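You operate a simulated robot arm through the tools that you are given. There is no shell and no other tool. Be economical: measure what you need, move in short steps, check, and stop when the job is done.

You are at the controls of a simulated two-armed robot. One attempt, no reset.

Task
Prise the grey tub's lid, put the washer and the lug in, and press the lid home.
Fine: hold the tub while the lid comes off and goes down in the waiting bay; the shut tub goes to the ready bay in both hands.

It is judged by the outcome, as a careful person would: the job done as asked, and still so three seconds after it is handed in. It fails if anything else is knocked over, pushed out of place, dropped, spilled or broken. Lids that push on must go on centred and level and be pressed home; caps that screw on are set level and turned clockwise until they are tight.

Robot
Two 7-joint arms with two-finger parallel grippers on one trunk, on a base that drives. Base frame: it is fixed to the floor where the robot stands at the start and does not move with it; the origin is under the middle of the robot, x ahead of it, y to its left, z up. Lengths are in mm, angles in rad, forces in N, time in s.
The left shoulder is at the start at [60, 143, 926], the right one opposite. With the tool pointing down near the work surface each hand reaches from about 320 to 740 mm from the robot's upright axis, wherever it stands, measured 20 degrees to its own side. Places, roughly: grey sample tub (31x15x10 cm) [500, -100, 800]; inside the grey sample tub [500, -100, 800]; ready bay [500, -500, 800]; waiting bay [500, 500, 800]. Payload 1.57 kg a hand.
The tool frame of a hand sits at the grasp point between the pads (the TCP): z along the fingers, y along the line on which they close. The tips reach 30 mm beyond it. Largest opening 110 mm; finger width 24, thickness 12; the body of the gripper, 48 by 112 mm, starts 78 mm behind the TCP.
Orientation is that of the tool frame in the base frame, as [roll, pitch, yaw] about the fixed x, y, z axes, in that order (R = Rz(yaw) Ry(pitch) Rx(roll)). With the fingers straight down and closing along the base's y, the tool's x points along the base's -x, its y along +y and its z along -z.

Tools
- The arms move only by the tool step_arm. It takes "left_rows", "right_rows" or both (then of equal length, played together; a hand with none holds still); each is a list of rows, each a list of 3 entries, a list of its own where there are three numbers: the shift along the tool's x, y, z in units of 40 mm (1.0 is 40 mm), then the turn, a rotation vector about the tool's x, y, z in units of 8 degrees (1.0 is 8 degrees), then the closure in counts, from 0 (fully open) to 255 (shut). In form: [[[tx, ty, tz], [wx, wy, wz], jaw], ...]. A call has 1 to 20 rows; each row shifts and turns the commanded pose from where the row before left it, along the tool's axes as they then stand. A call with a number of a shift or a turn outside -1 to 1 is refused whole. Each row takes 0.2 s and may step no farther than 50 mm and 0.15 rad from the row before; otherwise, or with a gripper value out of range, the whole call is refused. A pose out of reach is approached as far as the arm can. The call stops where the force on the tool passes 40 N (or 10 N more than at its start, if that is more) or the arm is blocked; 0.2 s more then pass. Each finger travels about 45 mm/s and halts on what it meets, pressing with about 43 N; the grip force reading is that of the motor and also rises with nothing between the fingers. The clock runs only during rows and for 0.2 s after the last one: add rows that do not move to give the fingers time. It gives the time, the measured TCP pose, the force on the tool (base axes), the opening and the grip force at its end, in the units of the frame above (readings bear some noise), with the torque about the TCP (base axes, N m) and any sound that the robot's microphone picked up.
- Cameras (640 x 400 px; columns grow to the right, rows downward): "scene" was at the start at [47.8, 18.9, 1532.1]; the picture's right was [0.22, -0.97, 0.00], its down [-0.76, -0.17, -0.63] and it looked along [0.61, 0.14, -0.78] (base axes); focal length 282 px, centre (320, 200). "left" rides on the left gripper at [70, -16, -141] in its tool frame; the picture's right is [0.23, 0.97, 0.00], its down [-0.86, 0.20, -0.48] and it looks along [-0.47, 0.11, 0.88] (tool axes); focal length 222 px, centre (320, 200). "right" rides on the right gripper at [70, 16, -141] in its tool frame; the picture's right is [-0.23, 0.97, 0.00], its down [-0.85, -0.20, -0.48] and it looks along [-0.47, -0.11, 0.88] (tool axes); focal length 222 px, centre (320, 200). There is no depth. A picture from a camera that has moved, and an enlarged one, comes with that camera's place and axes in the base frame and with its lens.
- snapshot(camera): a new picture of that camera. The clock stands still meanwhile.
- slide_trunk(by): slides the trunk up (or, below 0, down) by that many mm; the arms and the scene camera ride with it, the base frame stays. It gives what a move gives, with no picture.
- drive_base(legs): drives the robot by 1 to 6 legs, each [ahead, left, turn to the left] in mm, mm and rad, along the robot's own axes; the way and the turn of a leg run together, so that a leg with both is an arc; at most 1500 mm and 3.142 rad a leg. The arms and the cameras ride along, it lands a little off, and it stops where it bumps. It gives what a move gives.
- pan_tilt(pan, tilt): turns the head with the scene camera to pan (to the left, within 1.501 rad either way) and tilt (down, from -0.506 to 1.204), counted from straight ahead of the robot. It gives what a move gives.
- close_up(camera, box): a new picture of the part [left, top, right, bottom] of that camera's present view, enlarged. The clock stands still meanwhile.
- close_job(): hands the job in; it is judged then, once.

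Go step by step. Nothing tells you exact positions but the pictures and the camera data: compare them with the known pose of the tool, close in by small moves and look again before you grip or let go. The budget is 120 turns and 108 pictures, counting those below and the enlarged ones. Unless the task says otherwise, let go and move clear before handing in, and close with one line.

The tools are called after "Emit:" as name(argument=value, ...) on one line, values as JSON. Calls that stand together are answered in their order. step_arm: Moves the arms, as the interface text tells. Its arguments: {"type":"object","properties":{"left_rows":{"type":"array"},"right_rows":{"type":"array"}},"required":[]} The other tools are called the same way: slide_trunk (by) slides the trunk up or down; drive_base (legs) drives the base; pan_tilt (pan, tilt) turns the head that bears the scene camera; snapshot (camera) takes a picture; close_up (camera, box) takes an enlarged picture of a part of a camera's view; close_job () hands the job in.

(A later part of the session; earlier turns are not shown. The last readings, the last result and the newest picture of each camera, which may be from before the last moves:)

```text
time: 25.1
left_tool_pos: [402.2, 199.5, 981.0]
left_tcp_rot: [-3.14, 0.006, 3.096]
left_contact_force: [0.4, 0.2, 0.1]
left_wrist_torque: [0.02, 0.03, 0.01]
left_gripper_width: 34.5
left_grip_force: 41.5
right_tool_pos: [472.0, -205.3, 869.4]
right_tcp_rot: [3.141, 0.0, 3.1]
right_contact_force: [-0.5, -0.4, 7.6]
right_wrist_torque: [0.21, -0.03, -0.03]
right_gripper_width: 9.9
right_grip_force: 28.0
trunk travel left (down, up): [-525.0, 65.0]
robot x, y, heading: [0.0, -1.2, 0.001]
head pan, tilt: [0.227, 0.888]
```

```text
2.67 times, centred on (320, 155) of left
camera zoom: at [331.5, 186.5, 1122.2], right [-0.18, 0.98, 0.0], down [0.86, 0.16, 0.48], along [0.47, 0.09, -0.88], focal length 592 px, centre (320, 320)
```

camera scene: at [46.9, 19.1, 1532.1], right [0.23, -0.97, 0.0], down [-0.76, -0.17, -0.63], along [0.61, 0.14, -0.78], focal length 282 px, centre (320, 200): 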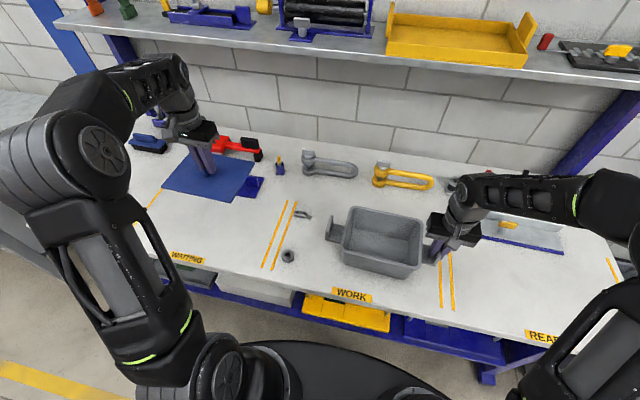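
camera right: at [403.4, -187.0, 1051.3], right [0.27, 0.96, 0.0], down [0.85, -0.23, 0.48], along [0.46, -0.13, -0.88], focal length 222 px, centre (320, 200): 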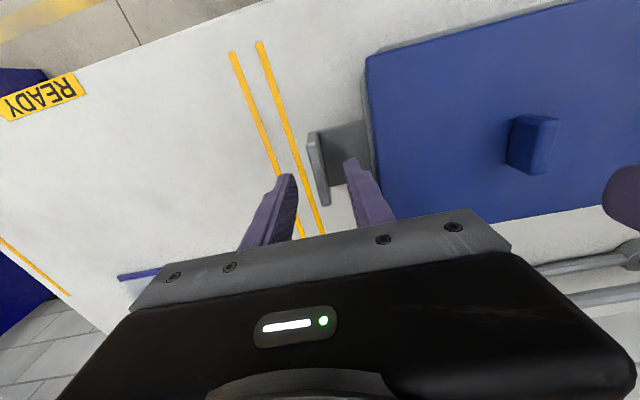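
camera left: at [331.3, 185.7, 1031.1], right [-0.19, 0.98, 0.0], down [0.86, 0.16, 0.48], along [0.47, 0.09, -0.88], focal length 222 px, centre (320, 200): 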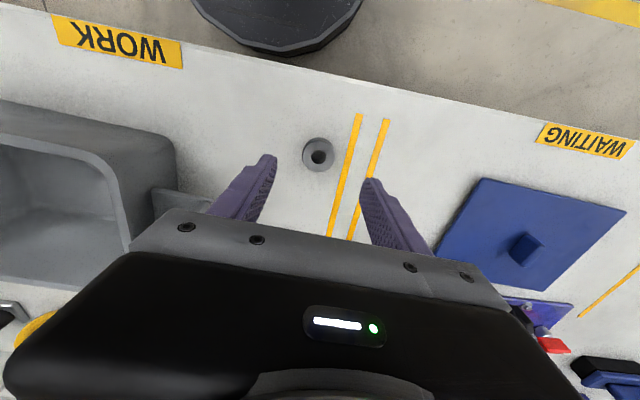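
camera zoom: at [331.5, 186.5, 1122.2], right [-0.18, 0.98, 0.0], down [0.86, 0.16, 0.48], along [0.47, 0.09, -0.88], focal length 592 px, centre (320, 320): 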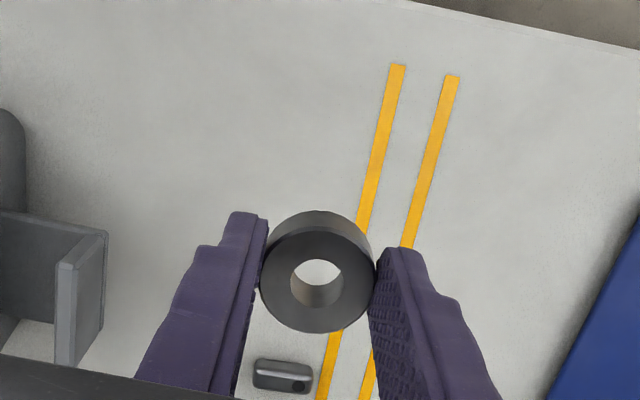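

The washer is held. I carry it over the open tub and pause to check before lowering.

Emit:
step_arm(left_rows=[[[-0.214, -0.857, 0], [0, 0, 0], 255], [[-0.214, -0.857, 0], [0, 0, 0], 255], [[-0.214, -0.857, 0], [0, 0, 0], 255], [[-0.214, -0.857, 0], [0, 0, 0], 255], [[-0.214, -0.857, 0], [0, 0, 0], 255], [[-0.214, -0.857, 0], [0, 0, 0], 255], [[-0.214, -0.857, 0.3], [0, 0, 0], 255], [[0, 0, 0.3], [0, 0, 0], 255], [[0, 0, 0], [0, 0, 0], 255]])

Emit:
snapshot(camera="left")

Emit:
close_up(camera="scene", box=[310, 170, 470, 280])

```text
time: 27.1
left_tool_pos: [450.5, -43.0, 956.0]
left_tcp_rot: [-3.139, 0.004, 3.098]
left_contact_force: [0.5, 0.7, -0.4]
left_wrist_torque: [0.02, 0.0, -0.03]
left_gripper_width: 34.2
left_grip_force: 41.9
right_tool_pos: [471.8, -205.9, 868.4]
right_tcp_rot: [-3.141, 0.0, 3.1]
right_contact_force: [0.0, -0.4, 9.6]
right_wrist_torque: [0.19, 0.05, 0.07]
right_gripper_width: 10.1
right_grip_force: 27.8
trunk travel left (down, up): [-525.0, 65.0]
robot x, y, heading: [0.9, 0.4, 0.005]
head pan, tilt: [0.227, 0.888]
```

```text
69 pictures are left
camera left: at [380.3, -56.6, 1098.4], right [-0.19, 0.98, 0.0], down [0.86, 0.16, 0.48], along [0.47, 0.09, -0.88], focal length 222 px, centre (320, 200)
```

left: 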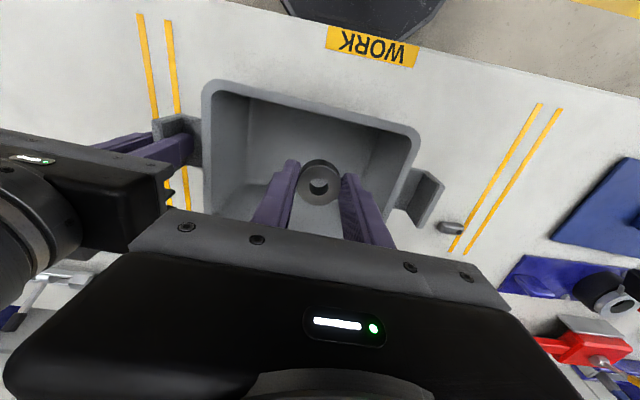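

```text
3.64 times, centred on (390, 225) of scene
camera zoom: at [47.2, 19.1, 1532.1], right [0.23, -0.97, 0.0], down [-0.76, -0.17, -0.63], along [0.61, 0.14, -0.78], focal length 1027 px, centre (66, 109)
```

zoom: 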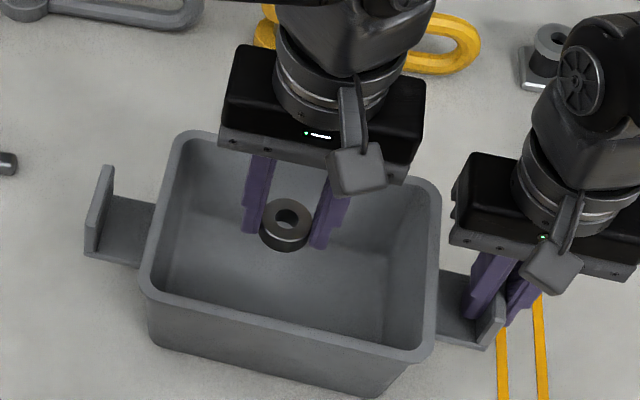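

Well inside the rim. I lower it to the tub floor.

Emit:
step_arm(left_rows=[[[0, 0, 0.6], [0, 0, 0], 255], [[0, 0, 0.8], [0, 0, 0], 255], [[0, 0, 0.8], [0, 0, 0], 255], [[0, 0, 0.6], [0, 0, 0], 255], [[0, 0, 0.3], [0, 0, 0], 255], [[0, 0, 0.1], [0, 0, 0], 255], [[0, 0, 0.1], [0, 0, 0], 255]])

Emit:
snapshot(camera="left")

```text
time: 28.7
left_tool_pos: [451.9, -44.1, 823.9]
left_tcp_rot: [-3.141, 0.006, 3.098]
left_contact_force: [0.2, 0.2, -1.1]
left_wrist_torque: [0.0, 0.02, -0.01]
left_gripper_width: 34.3
left_grip_force: 42.2
right_tool_pos: [471.6, -205.3, 869.9]
right_tcp_rot: [-3.141, 0.0, 3.1]
right_contact_force: [-0.9, -0.5, 7.7]
right_wrist_torque: [0.18, -0.04, 0.03]
right_gripper_width: 9.7
right_grip_force: 28.5
trunk travel left (down, up): [-525.0, 65.0]
robot x, y, heading: [2.3, 0.2, 0.001]
head pan, tilt: [0.227, 0.888]
```

```text
67 pictures are left
camera left: at [381.4, -57.2, 966.4], right [-0.18, 0.98, 0.0], down [0.86, 0.16, 0.48], along [0.47, 0.09, -0.88], focal length 222 px, centre (320, 200)
```

left: 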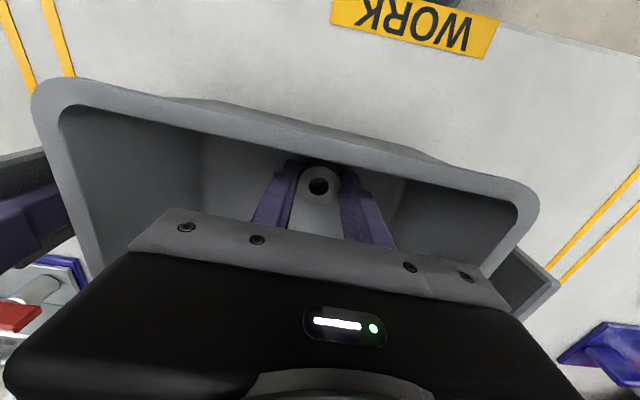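

Not touching yet; I go down a couple more millimetres at a time until contact, then open gently.

Emit:
step_arm(left_rows=[[[0, 0, 0.06], [0, 0, 0], 255], [[0, 0, 0.06], [0, 0, 0], 255], [[0, 0, 0], [0, 0, 0], 255]])

```text
time: 29.5
left_tool_pos: [452.2, -43.7, 820.4]
left_tcp_rot: [-3.141, 0.006, 3.099]
left_contact_force: [0.6, 0.6, 1.3]
left_wrist_torque: [0.05, -0.01, 0.0]
left_gripper_width: 34.2
left_grip_force: 41.9
right_tool_pos: [472.1, -206.4, 868.3]
right_tcp_rot: [3.141, 0.0, 3.1]
right_contact_force: [0.6, -0.1, 7.8]
right_wrist_torque: [0.12, -0.02, 0.03]
right_gripper_width: 9.7
right_grip_force: 28.3
trunk travel left (down, up): [-525.0, 65.0]
robot x, y, heading: [0.9, 1.2, 0.0]
head pan, tilt: [0.227, 0.888]
```

The washer is on the tub floor. I open slightly, rise clear and travel over to the lug.

Emit:
step_arm(left_rows=[[[0, 0, 0], [0, 0, 0], 150], [[0, 0, 0], [0, 0, 0], 134], [[0, 0, 0], [0, 0, 0], 134], [[0, 0, -0.5], [0, 0, 0], 134], [[0, 0, -0.9], [0, 0, 0], 134], [[0, 0, -1], [0, 0, 0], 134], [[0, 0, -1], [0, 0, 0], 134], [[-0.34, 0.871, 0], [0, 0, 0], 134], [[-0.34, 0.871, 0], [0, 0, 0], 134], [[-0.34, 0.871, 0], [0, 0, 0], 134], [[-0.34, 0.871, 0], [0, 0, 0], 134], [[-0.34, 0.871, 0], [0, 0, 0], 134], [[-0.34, 0.871, 0], [0, 0, 0], 134], [[-0.34, 0.871, 0], [0, 0, 0], 134], [[0, 0, 0], [0, 0, 0], 134]])

Emit:
close_up(camera="left", box=[220, 80, 420, 230])

Emit:
close_up(camera="scene", box=[270, 180, 470, 290])

```text
time: 32.7
left_tool_pos: [557.3, 195.4, 955.6]
left_tcp_rot: [-3.14, 0.005, 3.098]
left_contact_force: [1.0, -0.3, 0.5]
left_wrist_torque: [0.0, -0.01, -0.02]
left_gripper_width: 52.2
left_grip_force: 0.0
right_tool_pos: [471.9, -205.3, 869.1]
right_tcp_rot: [-3.141, 0.001, 3.101]
right_contact_force: [-0.8, -1.6, 7.6]
right_wrist_torque: [0.03, 0.12, 0.03]
right_gripper_width: 9.7
right_grip_force: 28.1
trunk travel left (down, up): [-525.0, 65.0]
robot x, y, heading: [3.2, 2.1, 0.0]
head pan, tilt: [0.227, 0.888]
```

```text
2.67 times, centred on (320, 155) of left
camera zoom: at [486.5, 183.1, 1097.5], right [-0.18, 0.98, 0.0], down [0.86, 0.16, 0.48], along [0.47, 0.09, -0.88], focal length 592 px, centre (320, 320)
```

zoom: 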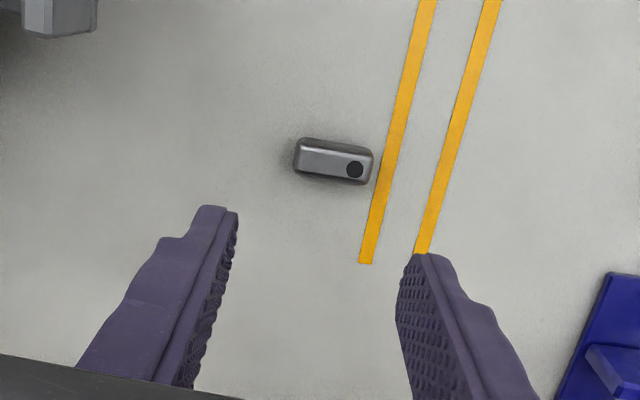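

```text
3.20 times, centred on (370, 235) of scene
camera zoom: at [47.2, 19.1, 1532.1], right [0.23, -0.97, 0.0], down [-0.76, -0.17, -0.63], along [0.61, 0.14, -0.78], focal length 904 px, centre (160, 88)
```

zoom: 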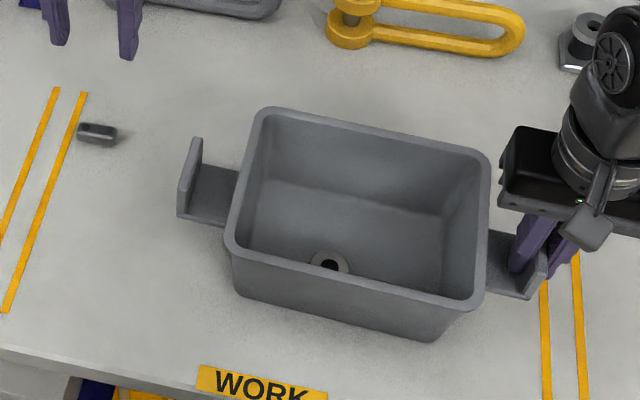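

Washer sits in the tub. The lug lies along y at about (557.5,205); I turn the hand about 85° so the fingers close across it.

Emit:
step_arm(left_rows=[[[0, 0.23, 0], [0, 0, 0.969], 134], [[0, 0, 0], [0, 0, 0.969], 134], [[0, 0, 0.1], [0, 0, 0.969], 134], [[0, 0, 0.1], [0, 0, 0.969], 134], [[0, 0, 0.1], [0, 0, 0.969], 134], [[0, 0, 0.1], [0, 0, 0.969], 134], [[0, 0, 0.2], [0, 0, 0.969], 134], [[0, 0, 0.2], [0, 0, 0.969], 134], [[0, 0, 0.2], [0, 0, 0.969], 134], [[0, 0, 0.2], [0, 0, 0.969], 134], [[0, 0, 0.2], [0, 0, 0.969], 134], [[0, 0, 0.2], [0, 0, 0], 134], [[0, 0, 0], [0, 0, 0], 134]])

Emit:
snapshot(camera="left")

Emit:
close_up(camera="scene", box=[220, 130, 380, 240])

```text
time: 35.5
left_tool_pos: [558.2, 205.1, 891.6]
left_tcp_rot: [3.135, 0.002, 1.608]
left_contact_force: [0.7, 0.5, -0.6]
left_wrist_torque: [0.05, 0.04, 0.0]
left_gripper_width: 52.2
left_grip_force: 0.1
right_tool_pos: [472.2, -206.4, 868.6]
right_tcp_rot: [-3.141, 0.0, 3.1]
right_contact_force: [0.3, -0.8, 7.0]
right_wrist_torque: [0.11, -0.04, 0.01]
right_gripper_width: 9.9
right_grip_force: 27.6
trunk travel left (down, up): [-525.0, 65.0]
robot x, y, heading: [-0.6, -0.6, -0.0]
head pan, tilt: [0.227, 0.888]
```

```text
64 pictures are left
camera left: at [538.5, 274.1, 1033.7], right [0.96, 0.26, 0.0], down [0.23, -0.85, 0.48], along [0.13, -0.46, -0.88], focal length 222 px, centre (320, 200)
```

left: 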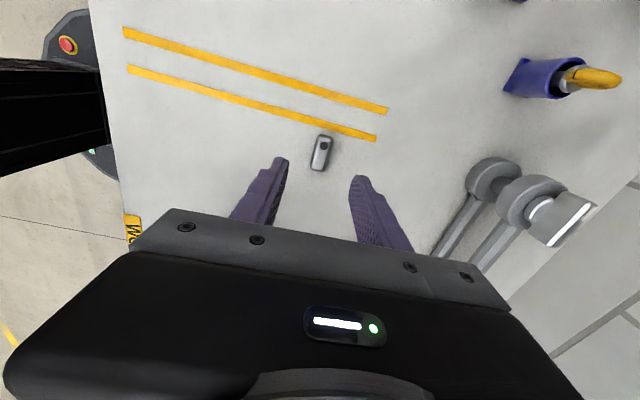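

```text
3.64 times, centred on (300, 185) of scene
camera zoom: at [47.2, 19.2, 1532.1], right [0.23, -0.97, 0.0], down [-0.76, -0.17, -0.63], along [0.61, 0.14, -0.78], focal length 1027 px, centre (393, 254)
```

zoom: 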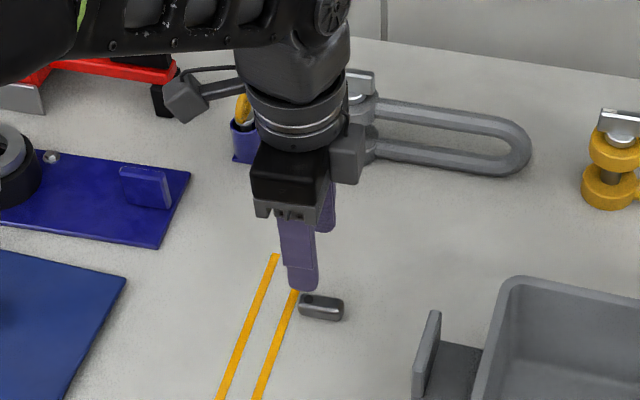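

Aligned over the lug. I lower and look before gripping.

Emit:
step_arm(left_rows=[[[0.06, 0.03, 0.7], [0, 0, 0], 134], [[0, 0, 0.6], [0, 0, 0], 134], [[0, 0, 0.4], [0, 0, 0], 134], [[0, 0, 0.2], [0, 0, 0], 134], [[0, 0, 0], [0, 0, 0], 134]])

Emit:
close_up(camera="left", box=[220, 80, 420, 230])

```text
time: 36.7
left_tool_pos: [558.7, 207.7, 814.9]
left_tcp_rot: [3.135, 0.002, 1.611]
left_contact_force: [-0.9, -0.6, -0.3]
left_wrist_torque: [0.03, 0.0, 0.02]
left_gripper_width: 52.1
left_grip_force: 0.1
right_tool_pos: [473.2, -205.1, 869.6]
right_tcp_rot: [-3.141, 0.0, 3.1]
right_contact_force: [-0.3, -0.2, 6.3]
right_wrist_torque: [0.09, -0.07, -0.02]
right_gripper_width: 10.1
right_grip_force: 28.1
trunk travel left (down, up): [-525.0, 65.0]
robot x, y, heading: [-0.6, 2.6, 0.002]
head pan, tilt: [0.227, 0.888]
```

```text
2.67 times, centred on (320, 155) of left
camera zoom: at [539.6, 276.2, 957.4], right [0.96, 0.27, 0.0], down [0.23, -0.85, 0.48], along [0.13, -0.46, -0.88], focal length 592 px, centre (320, 320)
```

zoom: 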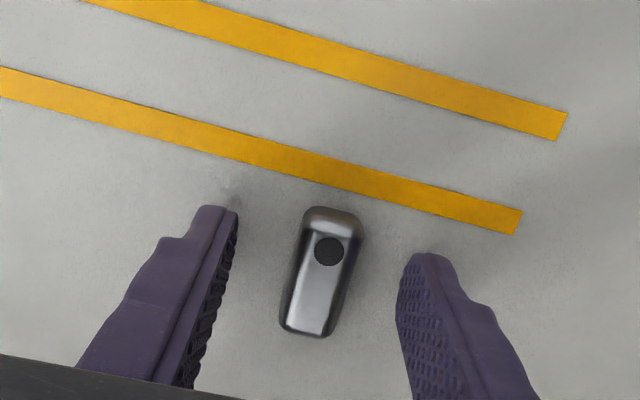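

Centred. I grip the lug and lift.

Emit:
step_arm(left_rows=[[[0, 0, 0.04], [0, 0, 0], 170], [[0, 0, 0], [0, 0, 0], 210], [[0, 0, 0], [0, 0, 0], 255], [[0, 0, 0], [0, 0, 0], 255], [[0, 0, 0], [0, 0, 0], 255], [[0, 0, -0.3], [0, 0, 0], 255], [[0, 0, -0.8], [0, 0, 0], 255], [[0, 0, -1], [0, 0, 0], 255], [[0, 0, -1], [0, 0, 0], 255], [[0, 0, -0.8], [0, 0, 0], 255], [[0, 0, 0], [0, 0, 0], 255]])

Emit:
close_up(camera="left", box=[220, 80, 420, 230])

```text
time: 39.1
left_tool_pos: [558.3, 207.1, 970.1]
left_tcp_rot: [3.137, 0.003, 1.611]
left_contact_force: [0.2, 0.5, -0.1]
left_wrist_torque: [0.0, -0.02, -0.01]
left_gripper_width: 17.4
left_grip_force: 31.9
right_tool_pos: [470.8, -205.5, 868.8]
right_tcp_rot: [-3.141, 0.0, 3.101]
right_contact_force: [-0.5, -0.9, 7.3]
right_wrist_torque: [0.07, -0.06, -0.06]
right_gripper_width: 9.7
right_grip_force: 28.0
trunk travel left (down, up): [-525.0, 65.0]
robot x, y, heading: [2.8, 1.6, -0.0]
head pan, tilt: [0.227, 0.888]
```

```text
2.67 times, centred on (320, 155) of left
camera zoom: at [538.7, 276.4, 1112.0], right [0.96, 0.27, 0.0], down [0.23, -0.85, 0.48], along [0.13, -0.46, -0.88], focal length 592 px, centre (320, 320)
```

zoom: 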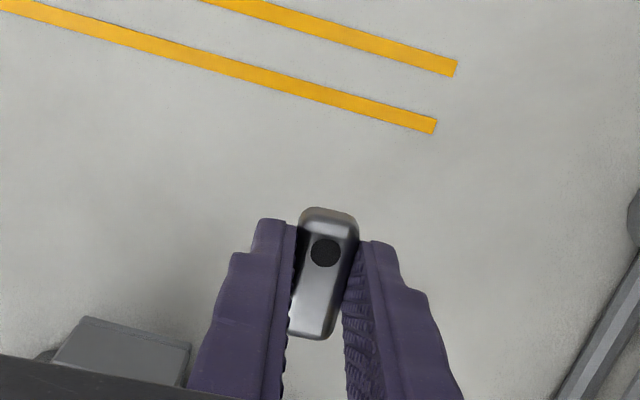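

The lug is held. I carry it over the tub, behind and right of the washer, and check.

Emit:
step_arm(left_rows=[[[-0.904, -0.224, 0], [0, 0, 0], 255], [[-0.904, -0.224, 0], [0, 0, 0], 255], [[-0.904, -0.224, 0], [0, 0, 0], 255], [[-0.904, -0.224, 0], [0, 0, 0], 255], [[-0.904, -0.224, 0], [0, 0, 0], 255], [[-0.904, -0.224, 0], [0, 0, 0], 255], [[-0.904, -0.224, 0], [0, 0, 0], 255], [[-0.904, -0.224, 0], [0, 0, 0], 255], [[0, 0, 0.3], [0, 0, 0], 255], [[0, 0, 0.3], [0, 0, 0], 255], [[0, 0, 0], [0, 0, 0], 255]])

Emit:
snapshot(camera="left")

Emit:
close_up(camera="scene", box=[310, 170, 470, 280])

```text
time: 41.5
left_tool_pos: [497.8, -86.1, 945.2]
left_tcp_rot: [3.137, 0.002, 1.61]
left_contact_force: [0.0, -0.3, -0.4]
left_wrist_torque: [0.02, 0.01, 0.01]
left_gripper_width: 17.5
left_grip_force: 32.5
right_tool_pos: [472.4, -206.8, 869.2]
right_tcp_rot: [-3.141, 0.0, 3.101]
right_contact_force: [-0.1, 0.6, 6.7]
right_wrist_torque: [0.09, 0.02, 0.03]
right_gripper_width: 9.7
right_grip_force: 28.1
trunk travel left (down, up): [-525.0, 65.0]
robot x, y, heading: [-0.4, 0.4, -0.006]
head pan, tilt: [0.227, 0.888]
```

```text
60 pictures are left
camera left: at [479.0, -16.0, 1088.1], right [0.96, 0.27, 0.0], down [0.23, -0.85, 0.48], along [0.13, -0.46, -0.88], focal length 222 px, centre (320, 200)
```

left: 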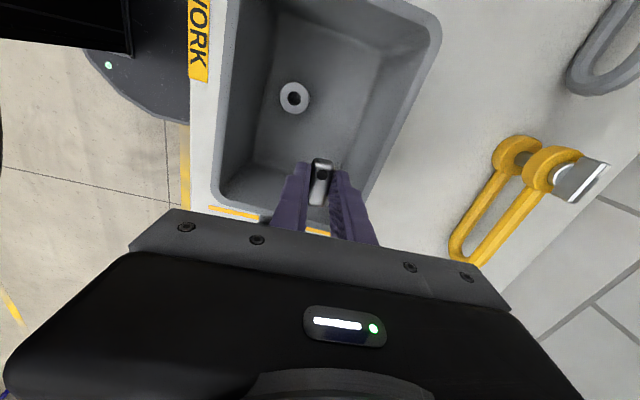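

```text
3.64 times, centred on (390, 225) of scene
camera zoom: at [47.3, 19.1, 1532.1], right [0.23, -0.97, 0.0], down [-0.76, -0.17, -0.63], along [0.61, 0.14, -0.78], focal length 1027 px, centre (66, 109)
```

zoom: 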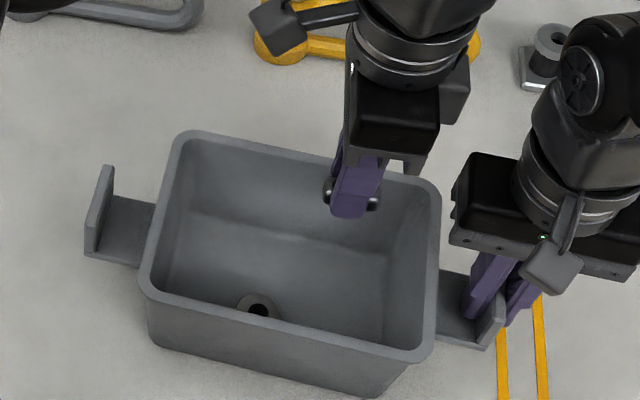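

I shift slightly left (away from the right wrist) and lower the lug to the floor of the tub.

Emit:
step_arm(left_rows=[[[0.45, 0.07, 0], [0, 0, 0], 255], [[0, 0, 0.5], [0, 0, 0], 255], [[0, 0, 0.7], [0, 0, 0], 255], [[0, 0, 0.7], [0, 0, 0], 255], [[0, 0, 0.6], [0, 0, 0], 255], [[0, 0, 0.4], [0, 0, 0], 255], [[0, 0, 0.1], [0, 0, 0], 255], [[0, 0, 0.06], [0, 0, 0], 255], [[0, 0, 0.06], [0, 0, 0], 255], [[0, 0, 0], [0, 0, 0], 255]])

Emit:
snapshot(camera="left")

Emit:
close_up(camera="scene", box=[310, 170, 470, 280])

```text
time: 43.7
left_tool_pos: [500.8, -66.4, 821.2]
left_tcp_rot: [3.136, 0.002, 1.611]
left_contact_force: [0.0, -0.7, -1.0]
left_wrist_torque: [0.02, 0.02, -0.01]
left_gripper_width: 17.8
left_grip_force: 32.6
right_tool_pos: [472.2, -205.3, 869.7]
right_tcp_rot: [-3.141, 0.001, 3.1]
right_contact_force: [-0.7, 0.5, 6.3]
right_wrist_torque: [0.12, 0.02, 0.0]
right_gripper_width: 9.7
right_grip_force: 27.9
trunk travel left (down, up): [-525.0, 65.0]
robot x, y, heading: [-1.7, -2.0, 0.0]
head pan, tilt: [0.227, 0.888]
```

```text
58 pictures are left
camera left: at [481.7, 2.4, 963.2], right [0.96, 0.27, 0.0], down [0.23, -0.85, 0.48], along [0.13, -0.46, -0.88], focal length 222 px, centre (320, 200)
```

left: 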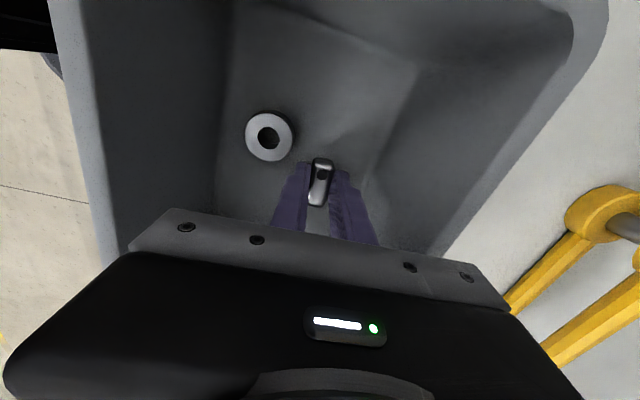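

```text
3.64 times, centred on (390, 225) of scene
camera zoom: at [47.4, 19.2, 1532.1], right [0.23, -0.97, 0.0], down [-0.76, -0.17, -0.63], along [0.61, 0.14, -0.78], focal length 1027 px, centre (66, 109)
```

zoom: 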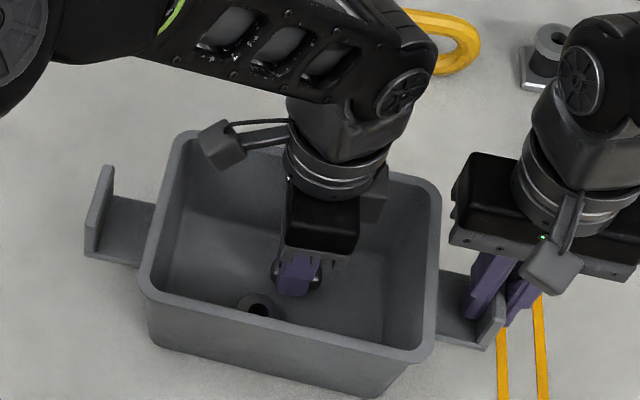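

Just above the floor; I lower the last 2–3 mm, open slightly, and rise straight up.

Emit:
step_arm(left_rows=[[[0, 0, 0.05], [0, 0, 0], 255], [[0, 0, 0.03], [0, 0, 0], 255], [[0, 0, 0], [0, 0, 0], 205], [[0, 0, 0], [0, 0, 0], 192], [[0, 0, 0], [0, 0, 0], 192], [[0, 0, -0.4], [0, 0, 0], 192], [[0, 0, -0.9], [0, 0, 0], 192], [[0, 0, -1], [0, 0, 0], 192], [[0, 0, -1], [0, 0, 0], 192], [[0, 0, -0.8], [0, 0, 0], 192], [[0, 0, 0], [0, 0, 0], 150]])

Emit:
snapshot(camera="left")

```text
time: 46.1
left_tool_pos: [499.6, -67.3, 982.0]
left_tcp_rot: [3.136, 0.003, 1.611]
left_contact_force: [-0.2, 0.4, -0.3]
left_wrist_torque: [0.02, 0.0, -0.01]
left_gripper_width: 45.5
left_grip_force: 0.1
right_tool_pos: [473.0, -206.6, 869.1]
right_tcp_rot: [3.141, 0.0, 3.101]
right_contact_force: [-1.3, -0.2, 5.2]
right_wrist_torque: [0.04, -0.01, -0.03]
right_gripper_width: 9.8
right_grip_force: 28.1
trunk travel left (down, up): [-525.0, 65.0]
robot x, y, heading: [0.7, 3.4, 0.0]
head pan, tilt: [0.227, 0.888]
```

```text
56 pictures are left
camera left: at [481.0, 2.4, 1124.7], right [0.96, 0.27, 0.0], down [0.23, -0.85, 0.48], along [0.13, -0.46, -0.88], focal length 222 px, centre (320, 200)
```

left: 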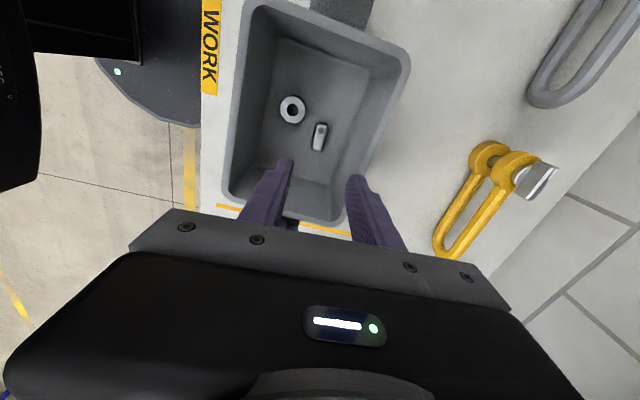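

Both parts lie flat inside. The left hand goes back over to the lid in the waiting bay.

Emit:
step_arm(left_rows=[[[0.8, 0, 0], [0, 0, 0], 150], [[1, 0, 0], [0, 0, 0], 150], [[1, 0, 0], [0, 0, 0], 150], [[1, 0, 0], [0, 0, 0], 150], [[1, 0, 0], [0, 0, 0], 150], [[1, 0, 0], [0, 0, 0], 150], [[1, 0, 0], [0, 0, 0], 150], [[1, 0, 0], [0, 0, 0], 150], [[1, 0, 0], [0, 0, -0.969], 150]])

Emit:
step_arm(left_rows=[[[0, 0, 0], [0, 0, -0.969], 150], [[0, 0, 0], [0, 0, -0.969], 150], [[0, 0, 0], [0, 0, -0.969], 150], [[0, 0, 0], [0, 0, -0.969], 150], [[0, 0, 0], [0, 0, -0.969], 150], [[0, 0, 0], [0, 0, -0.969], 150], [[0, 0, 0], [0, 0, -0.969], 150], [[0, 0, 0], [0, 0, -0.969], 150], [[0, 0, 0], [0, 0, -0.969], 150], [[0, 0, 0], [0, 0, -0.969], 150], [[0, 0, 0], [0, 0, 0], 150]])

```text
time: 48.1
left_tool_pos: [485.3, 285.8, 980.5]
left_tcp_rot: [3.135, 0.004, 1.746]
left_contact_force: [-0.1, 0.1, 0.3]
left_wrist_torque: [-0.01, 0.03, 0.01]
left_gripper_width: 45.5
left_grip_force: 0.0
right_tool_pos: [471.7, -205.6, 869.5]
right_tcp_rot: [3.141, 0.0, 3.101]
right_contact_force: [0.0, -0.1, 4.4]
right_wrist_torque: [0.0, -0.12, -0.02]
right_gripper_width: 9.5
right_grip_force: 27.8
trunk travel left (down, up): [-525.0, 65.0]
robot x, y, heading: [0.8, 1.2, -0.002]
head pan, tilt: [0.227, 0.888]
```

```text
time: 50.5
left_tool_pos: [485.8, 284.8, 982.3]
left_tcp_rot: [-3.14, 0.005, 3.1]
left_contact_force: [0.2, -0.8, 0.0]
left_wrist_torque: [-0.01, -0.01, 0.01]
left_gripper_width: 45.2
left_grip_force: 0.0
right_tool_pos: [471.5, -205.3, 869.2]
right_tcp_rot: [-3.142, 0.002, 3.099]
right_contact_force: [-0.1, 0.9, 4.6]
right_wrist_torque: [0.02, 0.01, -0.02]
right_gripper_width: 9.8
right_grip_force: 28.0
trunk travel left (down, up): [-525.0, 65.0]
robot x, y, heading: [0.4, -2.0, -0.004]
head pan, tilt: [0.227, 0.888]
```

Emit:
step_arm(left_rows=[[[0.072, 0.848, 0.1], [0, 0, 0], 150], [[0.072, 0.848, 0.1], [0, 0, 0], 150], [[0.072, 0.848, 0.1], [0, 0, 0], 150], [[0.072, 0.848, 0.1], [0, 0, 0], 150], [[0.072, 0.848, 0.1], [0, 0, 0], 150], [[0.072, 0.848, 0.1], [0, 0, 0], 150], [[0, 0, 0.8], [0, 0, 0], 162], [[0, 0, 0.8], [0, 0, 0], 162], [[0, 0, 0.6], [0, 0, 0], 162], [[0, 0, 0], [0, 0, 0], 162]])

Emit:
close_up(camera="left", box=[220, 80, 420, 230])

```text
time: 52.7
left_tool_pos: [476.7, 487.0, 869.6]
left_tcp_rot: [-3.138, 0.006, 3.099]
left_contact_force: [0.2, -0.1, 0.1]
left_wrist_torque: [0.0, 0.02, 0.03]
left_gripper_width: 40.0
left_grip_force: 0.1
right_tool_pos: [472.2, -205.8, 869.2]
right_tcp_rot: [-3.141, 0.001, 3.099]
right_contact_force: [-0.8, -0.1, 4.3]
right_wrist_torque: [0.07, -0.02, 0.02]
right_gripper_width: 9.8
right_grip_force: 27.8
trunk travel left (down, up): [-525.0, 65.0]
robot x, y, heading: [-4.2, -1.5, -0.0]
head pan, tilt: [0.227, 0.888]
```

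```text
2.67 times, centred on (320, 155) of left
camera zoom: at [407.0, 475.4, 1010.7], right [-0.18, 0.98, 0.0], down [0.86, 0.16, 0.48], along [0.47, 0.09, -0.88], focal length 592 px, centre (320, 320)
```

zoom: 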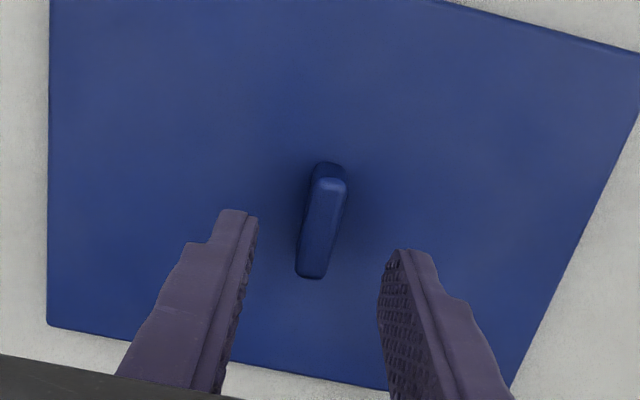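

Knob centred. I descend around it, grip and lift a little.

Emit:
step_arm(left_rows=[[[0, 0.03, 0.4], [0, 0, 0], 162], [[0, 0, 0.4], [0, 0, 0], 162], [[0, 0, 0.2], [0, 0, 0], 162], [[0, 0, 0], [0, 0, 0], 190], [[0, 0, 0], [0, 0, 0], 220], [[0, 0, 0], [0, 0, 0], 255], [[0, 0, 0], [0, 0, 0], 255], [[0, 0, 0], [0, 0, 0], 255]])

Emit:
step_arm(left_rows=[[[0, 0, -0.2], [0, 0, 0], 255], [[0, 0, -0.6], [0, 0, 0], 255], [[0, 0, -0.9], [0, 0, 0], 255], [[0, 0, -1], [0, 0, 0], 255], [[0, 0, -1], [0, 0, 0], 255], [[0, 0, -0.9], [0, 0, 0], 255], [[0, 0, 0], [0, 0, 0], 255]])

Emit:
snapshot(camera="left")

```text
time: 54.5
left_tool_pos: [476.8, 488.6, 829.3]
left_tcp_rot: [-3.139, 0.002, 3.098]
left_contact_force: [0.8, 0.7, 0.9]
left_wrist_torque: [0.02, -0.02, 0.0]
left_gripper_width: 10.8
left_grip_force: 28.6
right_tool_pos: [473.0, -205.6, 869.9]
right_tcp_rot: [3.139, 0.001, 3.101]
right_contact_force: [-1.4, 0.0, 5.5]
right_wrist_torque: [0.01, 0.04, 0.04]
right_gripper_width: 9.9
right_grip_force: 27.8
trunk travel left (down, up): [-525.0, 65.0]
robot x, y, heading: [2.4, -3.2, -0.004]
head pan, tilt: [0.227, 0.888]
```

```text
time: 56.1
left_tool_pos: [477.3, 489.4, 1013.2]
left_tcp_rot: [-3.138, 0.005, 3.098]
left_contact_force: [0.3, 0.7, -1.1]
left_wrist_torque: [0.02, -0.04, 0.01]
left_gripper_width: 10.7
left_grip_force: 28.8
right_tool_pos: [471.8, -206.0, 869.9]
right_tcp_rot: [3.14, 0.001, 3.099]
right_contact_force: [-1.5, -0.1, 4.9]
right_wrist_torque: [-0.04, -0.03, 0.0]
right_gripper_width: 9.9
right_grip_force: 27.7
trunk travel left (down, up): [-525.0, 65.0]
robot x, y, heading: [1.3, -1.4, 0.0]
head pan, tilt: [0.227, 0.888]
```

```text
54 pictures are left
camera left: at [406.4, 477.4, 1155.2], right [-0.18, 0.98, 0.0], down [0.86, 0.16, 0.48], along [0.47, 0.09, -0.88], focal length 222 px, centre (320, 200)
```

left: 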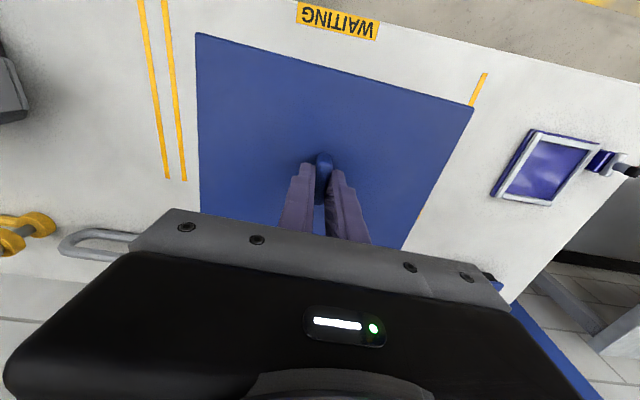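

The lid is in hand. I bring it back low (below the right gripper body) toward the tub, stopping short to check.

Emit:
step_arm(left_rows=[[[-0.045, -0.7, 0.1], [0, 0, 0], 255], [[-0.045, -0.88, 0.1], [0, 0, 0], 255], [[-0.045, -0.88, 0.1], [0, 0, 0], 255], [[-0.045, -0.88, 0.1], [0, 0, 0], 255], [[-0.045, -0.88, 0.1], [0, 0, 0], 255], [[-0.045, -0.88, 0.1], [0, 0, 0], 255], [[-0.045, -0.88, 0.1], [0, 0, 0], 255], [[-0.045, -0.88, 0.1], [0, 0, 0], 255], [[-0.045, -0.88, 0.1], [0, 0, 0], 255], [[-0.045, -0.88, 0.1], [0, 0, 0], 255], [[-0.045, -0.88, 0.1], [0, 0, 0], 255], [[-0.045, -0.88, 0.1], [0, 0, 0], 255], [[-0.045, -0.88, 0.1], [0, 0, 0], 255], [[-0.045, -0.7, 0.05], [0, 0, 0], 255], [[0, -0.2, 0], [0, 0, 0], 255], [[0, 0, 0], [0, 0, 0], 255]])

Emit:
snapshot(camera="right")

Emit:
close_up(camera="scene", box=[270, 150, 470, 275])

```text
time: 59.5
left_tool_pos: [481.4, 1.9, 957.8]
left_tcp_rot: [-3.14, 0.005, 3.096]
left_contact_force: [-0.6, -0.7, 0.2]
left_wrist_torque: [0.01, 0.02, 0.01]
left_gripper_width: 11.1
left_grip_force: 28.5
right_tool_pos: [471.8, -206.3, 870.1]
right_tcp_rot: [3.141, -0.001, 3.099]
right_contact_force: [0.0, 0.4, 3.9]
right_wrist_torque: [-0.03, 0.04, 0.02]
right_gripper_width: 9.9
right_grip_force: 27.5
trunk travel left (down, up): [-525.0, 65.0]
robot x, y, heading: [-4.0, -1.4, 0.001]
head pan, tilt: [0.227, 0.888]
```

```text
53 pictures are left
camera right: at [403.2, -186.4, 1010.2], right [0.27, 0.96, 0.0], down [0.85, -0.24, 0.48], along [0.46, -0.13, -0.88], focal length 222 px, centre (320, 200)
```

right: 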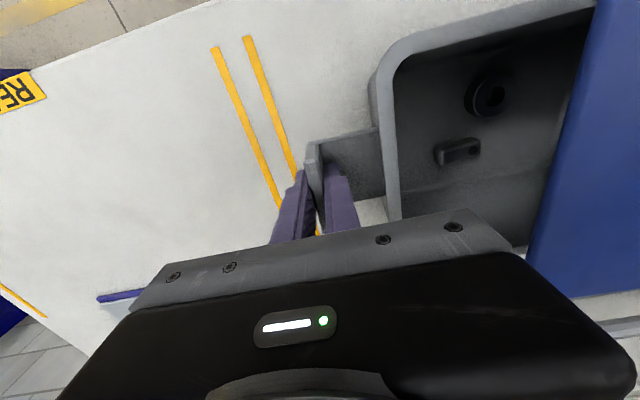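

```text
3.20 times, centred on (370, 212) of scene
camera zoom: at [47.5, 19.1, 1532.1], right [0.23, -0.97, 0.0], down [-0.76, -0.17, -0.63], along [0.61, 0.14, -0.78], focal length 904 px, centre (160, 160)
```

zoom: 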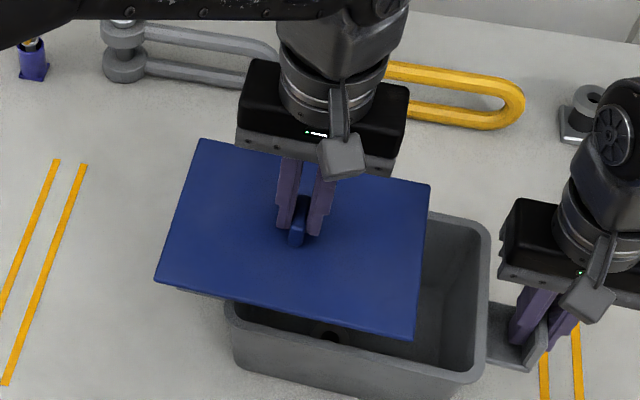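

All clear. I slide the lid over the tub at about z=943 and look at its alignment with the rim.

Emit:
step_arm(left_rows=[[[-0.04, -0.5, 0.2], [0, 0, 0], 255], [[-0.04, -0.5, 0.17], [0, 0, 0], 255], [[0, -0.44, 0], [0, 0, 0], 255], [[0, 0, 0], [0, 0, 0], 255]])

Emit:
snapshot(camera="right")

Emit:
close_up(camera="scene", box=[310, 180, 470, 280])

Emit:
snapshot(camera="left")

```text
time: 60.5
left_tool_pos: [483.0, -55.4, 944.3]
left_tcp_rot: [-3.139, 0.005, 3.1]
left_contact_force: [0.6, -0.7, -0.5]
left_wrist_torque: [0.01, -0.01, 0.06]
left_gripper_width: 11.1
left_grip_force: 28.6
right_tool_pos: [472.1, -206.2, 869.1]
right_tcp_rot: [-3.141, -0.001, 3.101]
right_contact_force: [0.6, 1.0, 3.6]
right_wrist_torque: [-0.05, -0.01, 0.02]
right_gripper_width: 9.8
right_grip_force: 27.9
trunk travel left (down, up): [-525.0, 65.0]
robot x, y, heading: [-2.4, -0.4, -0.004]
head pan, tilt: [0.227, 0.888]
```

```text
51 pictures are left
camera right: at [403.2, -186.4, 1010.2], right [0.27, 0.96, 0.0], down [0.85, -0.24, 0.48], along [0.46, -0.13, -0.88], focal length 222 px, centre (320, 200)
```

right: 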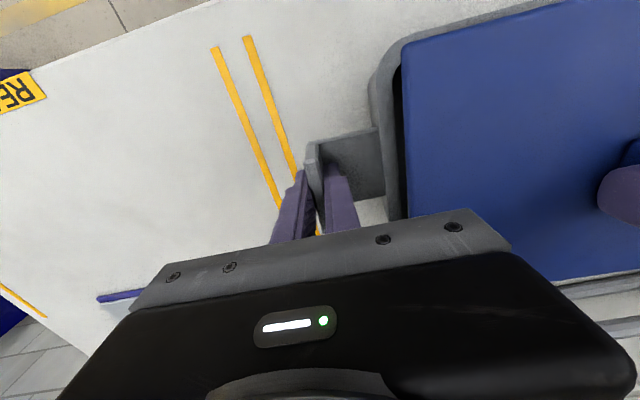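

```text
4.00 times, centred on (390, 230) of scene
camera zoom: at [47.5, 19.1, 1532.1], right [0.23, -0.97, 0.0], down [-0.76, -0.17, -0.63], along [0.61, 0.14, -0.78], focal length 1129 px, centre (40, 80)
```

zoom: 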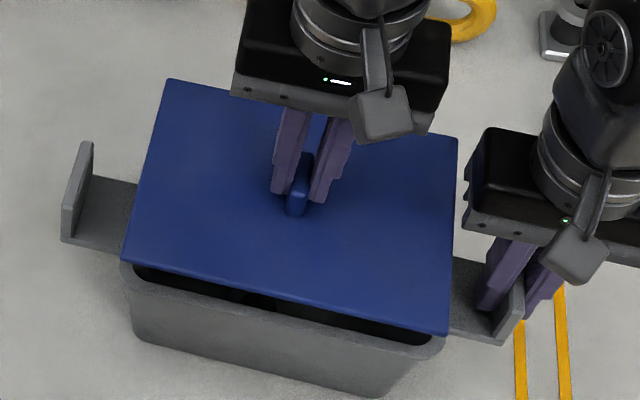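

```text
49 pictures are left
camera left: at [411.5, -67.3, 1086.6], right [-0.19, 0.98, 0.0], down [0.86, 0.16, 0.48], along [0.47, 0.09, -0.88], focal length 222 px, centre (320, 200)
```

left: 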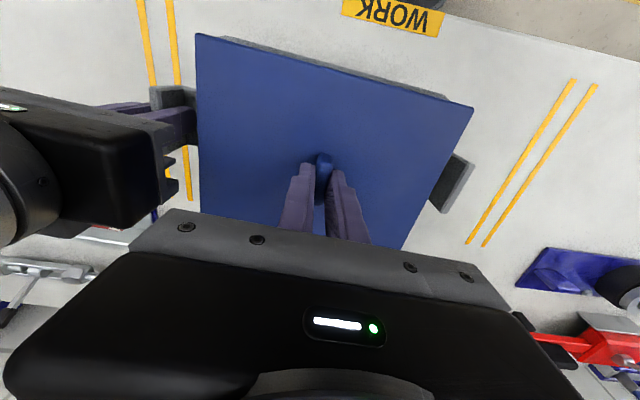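

Alignment matches the picture from when it came off. I lower to z≈925 and compare again.

Emit:
step_arm(left_rows=[[[0, 0, 0.2], [0, 0, 0], 255], [[0, 0, 0.15], [0, 0, 0], 255], [[0, 0, 0.12], [0, 0, 0], 255], [[0, 0, 0], [0, 0, 0], 255]])

Emit:
close_up(camera="scene", box=[310, 190, 470, 290])

Emit:
close_up(camera="right", box=[340, 0, 640, 200])

```text
time: 61.5
left_tool_pos: [481.4, -54.9, 925.4]
left_tcp_rot: [-3.139, 0.005, 3.097]
left_contact_force: [-0.5, -0.8, -0.6]
left_wrist_torque: [0.01, -0.01, -0.02]
left_gripper_width: 11.1
left_grip_force: 28.3
right_tool_pos: [471.1, -205.4, 868.2]
right_tcp_rot: [-3.141, 0.0, 3.099]
right_contact_force: [-1.1, 0.4, 3.3]
right_wrist_torque: [-0.02, 0.0, 0.03]
right_gripper_width: 9.7
right_grip_force: 28.0
trunk travel left (down, up): [-525.0, 65.0]
robot x, y, heading: [-0.6, 1.8, -0.0]
head pan, tilt: [0.227, 0.888]
```

```text
4.00 times, centred on (390, 240) of scene
camera zoom: at [47.5, 19.1, 1532.1], right [0.23, -0.97, 0.0], down [-0.76, -0.17, -0.63], along [0.61, 0.14, -0.78], focal length 1129 px, centre (40, 40)
```

zoom: 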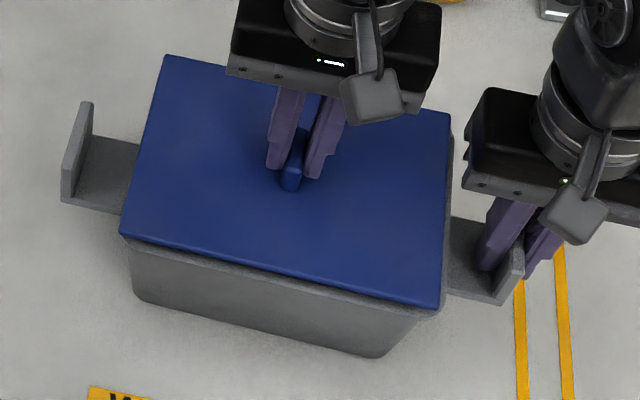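

```text
2.00 times, centred on (490, 100) of right
camera zoom: at [403.2, -186.4, 1010.2], right [0.27, 0.96, 0.0], down [0.85, -0.24, 0.48], along [0.46, -0.13, -0.88], focal length 444 px, centre (-20, 400)
```

zoom: 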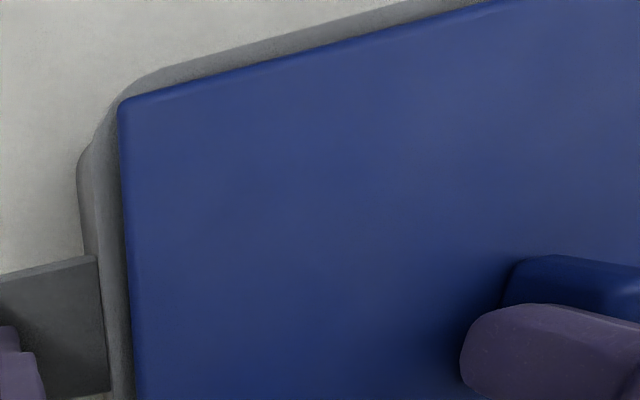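

The lid is about 2 mm too far left versus the removal picture; I correct and lower, pressing gently.

Emit:
step_arm(left_rows=[[[0, -0.042, 0], [0, 0, 0], 255], [[0, 0, 0], [0, 0, 0], 255], [[0, 0, 0.06], [0, 0, 0], 255], [[0, 0, 0.06], [0, 0, 0], 255], [[0, 0, 0], [0, 0, 0], 255]])

Emit:
close_up(camera="scene", box=[310, 190, 470, 290])

```text
time: 62.7
left_tool_pos: [481.6, -56.9, 922.0]
left_tcp_rot: [-3.139, 0.003, 3.1]
left_contact_force: [-8.1, 0.4, 9.8]
left_wrist_torque: [0.09, 0.31, -0.17]
left_gripper_width: 11.0
left_grip_force: 29.0
right_tool_pos: [471.7, -205.6, 868.3]
right_tcp_rot: [3.141, 0.003, 3.099]
right_contact_force: [6.2, -0.3, -0.5]
right_wrist_torque: [0.0, 0.28, -0.39]
right_gripper_width: 10.0
right_grip_force: 27.5
trunk travel left (down, up): [-525.0, 65.0]
robot x, y, heading: [1.1, 1.5, -0.001]
head pan, tilt: [0.227, 0.888]
heard: snap
```

```text
4.00 times, centred on (390, 240) of scene
camera zoom: at [47.2, 19.1, 1532.1], right [0.23, -0.97, 0.0], down [-0.76, -0.17, -0.63], along [0.61, 0.14, -0.78], focal length 1129 px, centre (40, 40)
```

zoom: 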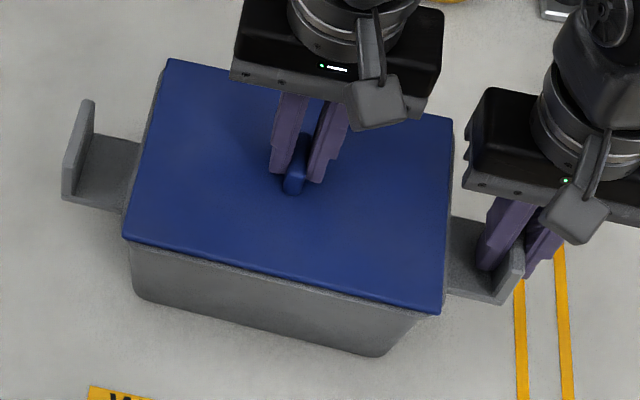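

A snap was heard. I press on a few more millimetres to be sure it is fully home.

Emit:
step_arm(left_rows=[[[0, 0, 0.05], [0, 0, 0], 255], [[0, 0, 0.05], [0, 0, 0], 255], [[0, 0, 0.05], [0, 0, 0], 255], [[0, 0, 0], [0, 0, 0], 255]])

Emit:
close_up(camera="scene", box=[340, 190, 468, 270])

Emit:
close_up(camera="right", box=[340, 0, 640, 200])

```text
time: 63.7
left_tool_pos: [482.5, -56.7, 917.7]
left_tcp_rot: [-3.138, 0.01, 3.097]
left_contact_force: [-3.2, 1.4, 33.1]
left_wrist_torque: [0.16, -0.06, -0.27]
left_gripper_width: 11.1
left_grip_force: 28.6
right_tool_pos: [470.3, -206.7, 868.8]
right_tcp_rot: [-3.141, 0.002, 3.099]
right_contact_force: [4.8, -2.4, -12.0]
right_wrist_torque: [-0.11, -0.72, -0.63]
right_gripper_width: 9.8
right_grip_force: 28.1
trunk travel left (down, up): [-525.0, 65.0]
robot x, y, heading: [1.5, -0.4, 0.004]
head pan, tilt: [0.227, 0.888]
```

```text
5.00 times, centred on (404, 230) of scene
camera zoom: at [46.4, 18.7, 1532.2], right [0.22, -0.97, 0.0], down [-0.76, -0.17, -0.63], along [0.61, 0.14, -0.78], focal length 1412 px, centre (-100, 50)
```

zoom: 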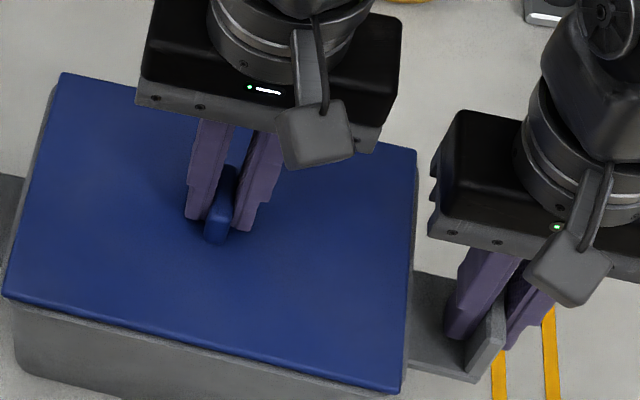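

```text
2.00 times, centred on (490, 100) of right
camera zoom: at [402.3, -186.9, 1010.4], right [0.27, 0.96, 0.0], down [0.85, -0.24, 0.48], along [0.46, -0.13, -0.88], focal length 444 px, centre (-20, 400)
```

zoom: 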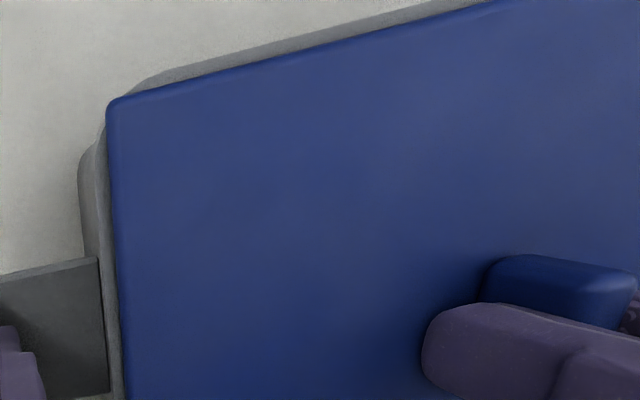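

The lid is home: 33 N press, same picture as when originally seated. I unload, release the knob, and move the left hand above the left tab.

Emit:
step_arm(left_rows=[[[0, 0, -0.06], [0, 0, 0], 255], [[0, 0, 0], [0, 0, 0], 215], [[0, 0, 0], [0, 0, 0], 180], [[0, 0, 0], [0, 0, 0], 162], [[0, 0, 0], [0, 0, 0], 162], [[0, 0, -0.4], [0, 0, 0], 162], [[0, 0, -0.9], [0, 0, 0], 162], [[0, 0, -0.7], [0, 0, 0], 162], [[0, 0.9, 0], [0, 0, 0], 162], [[0, 0.94, 0], [0, 0, 0], 162], [[0, 0.94, 0], [0, 0, 0], 162], [[0, 0.94, 0], [0, 0, 0], 162], [[0, 0, 0.7], [0, 0, 0], 162], [[0, 0, 0.7], [0, 0, 0], 162], [[0, 0, 0], [0, 0, 0], 162]])

Emit:
snapshot(camera="left")

Emit:
close_up(camera="scene", box=[310, 180, 470, 290])

```text
time: 66.9
left_tool_pos: [487.6, 93.1, 940.9]
left_tcp_rot: [-3.139, 0.006, 3.099]
left_contact_force: [0.3, -0.2, -0.1]
left_wrist_torque: [0.01, 0.01, 0.03]
left_gripper_width: 40.0
left_grip_force: 0.0
right_tool_pos: [472.8, -206.7, 869.4]
right_tcp_rot: [-3.14, 0.0, 3.1]
right_contact_force: [-0.7, -0.6, 5.1]
right_wrist_torque: [0.05, 0.3, -0.03]
right_gripper_width: 9.7
right_grip_force: 28.1
trunk travel left (down, up): [-525.0, 65.0]
robot x, y, heading: [3.7, -1.2, -0.0]
head pan, tilt: [0.227, 0.888]
```

```text
43 pictures are left
camera left: at [418.6, 80.4, 1082.7], right [-0.18, 0.98, 0.0], down [0.86, 0.16, 0.48], along [0.47, 0.09, -0.88], focal length 222 px, centre (320, 200)
```

left: 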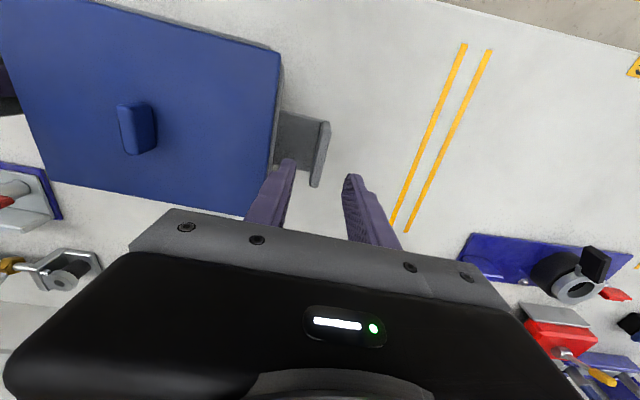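

```text
3.64 times, centred on (390, 235) of scene
camera zoom: at [47.5, 19.1, 1532.1], right [0.23, -0.97, 0.0], down [-0.76, -0.17, -0.63], along [0.61, 0.14, -0.78], focal length 1027 px, centre (66, 73)
```

zoom: 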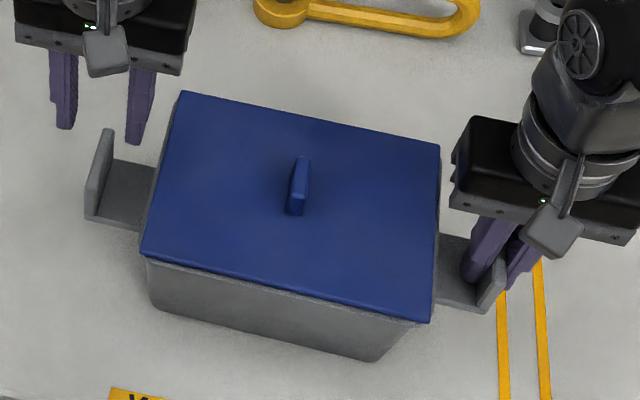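

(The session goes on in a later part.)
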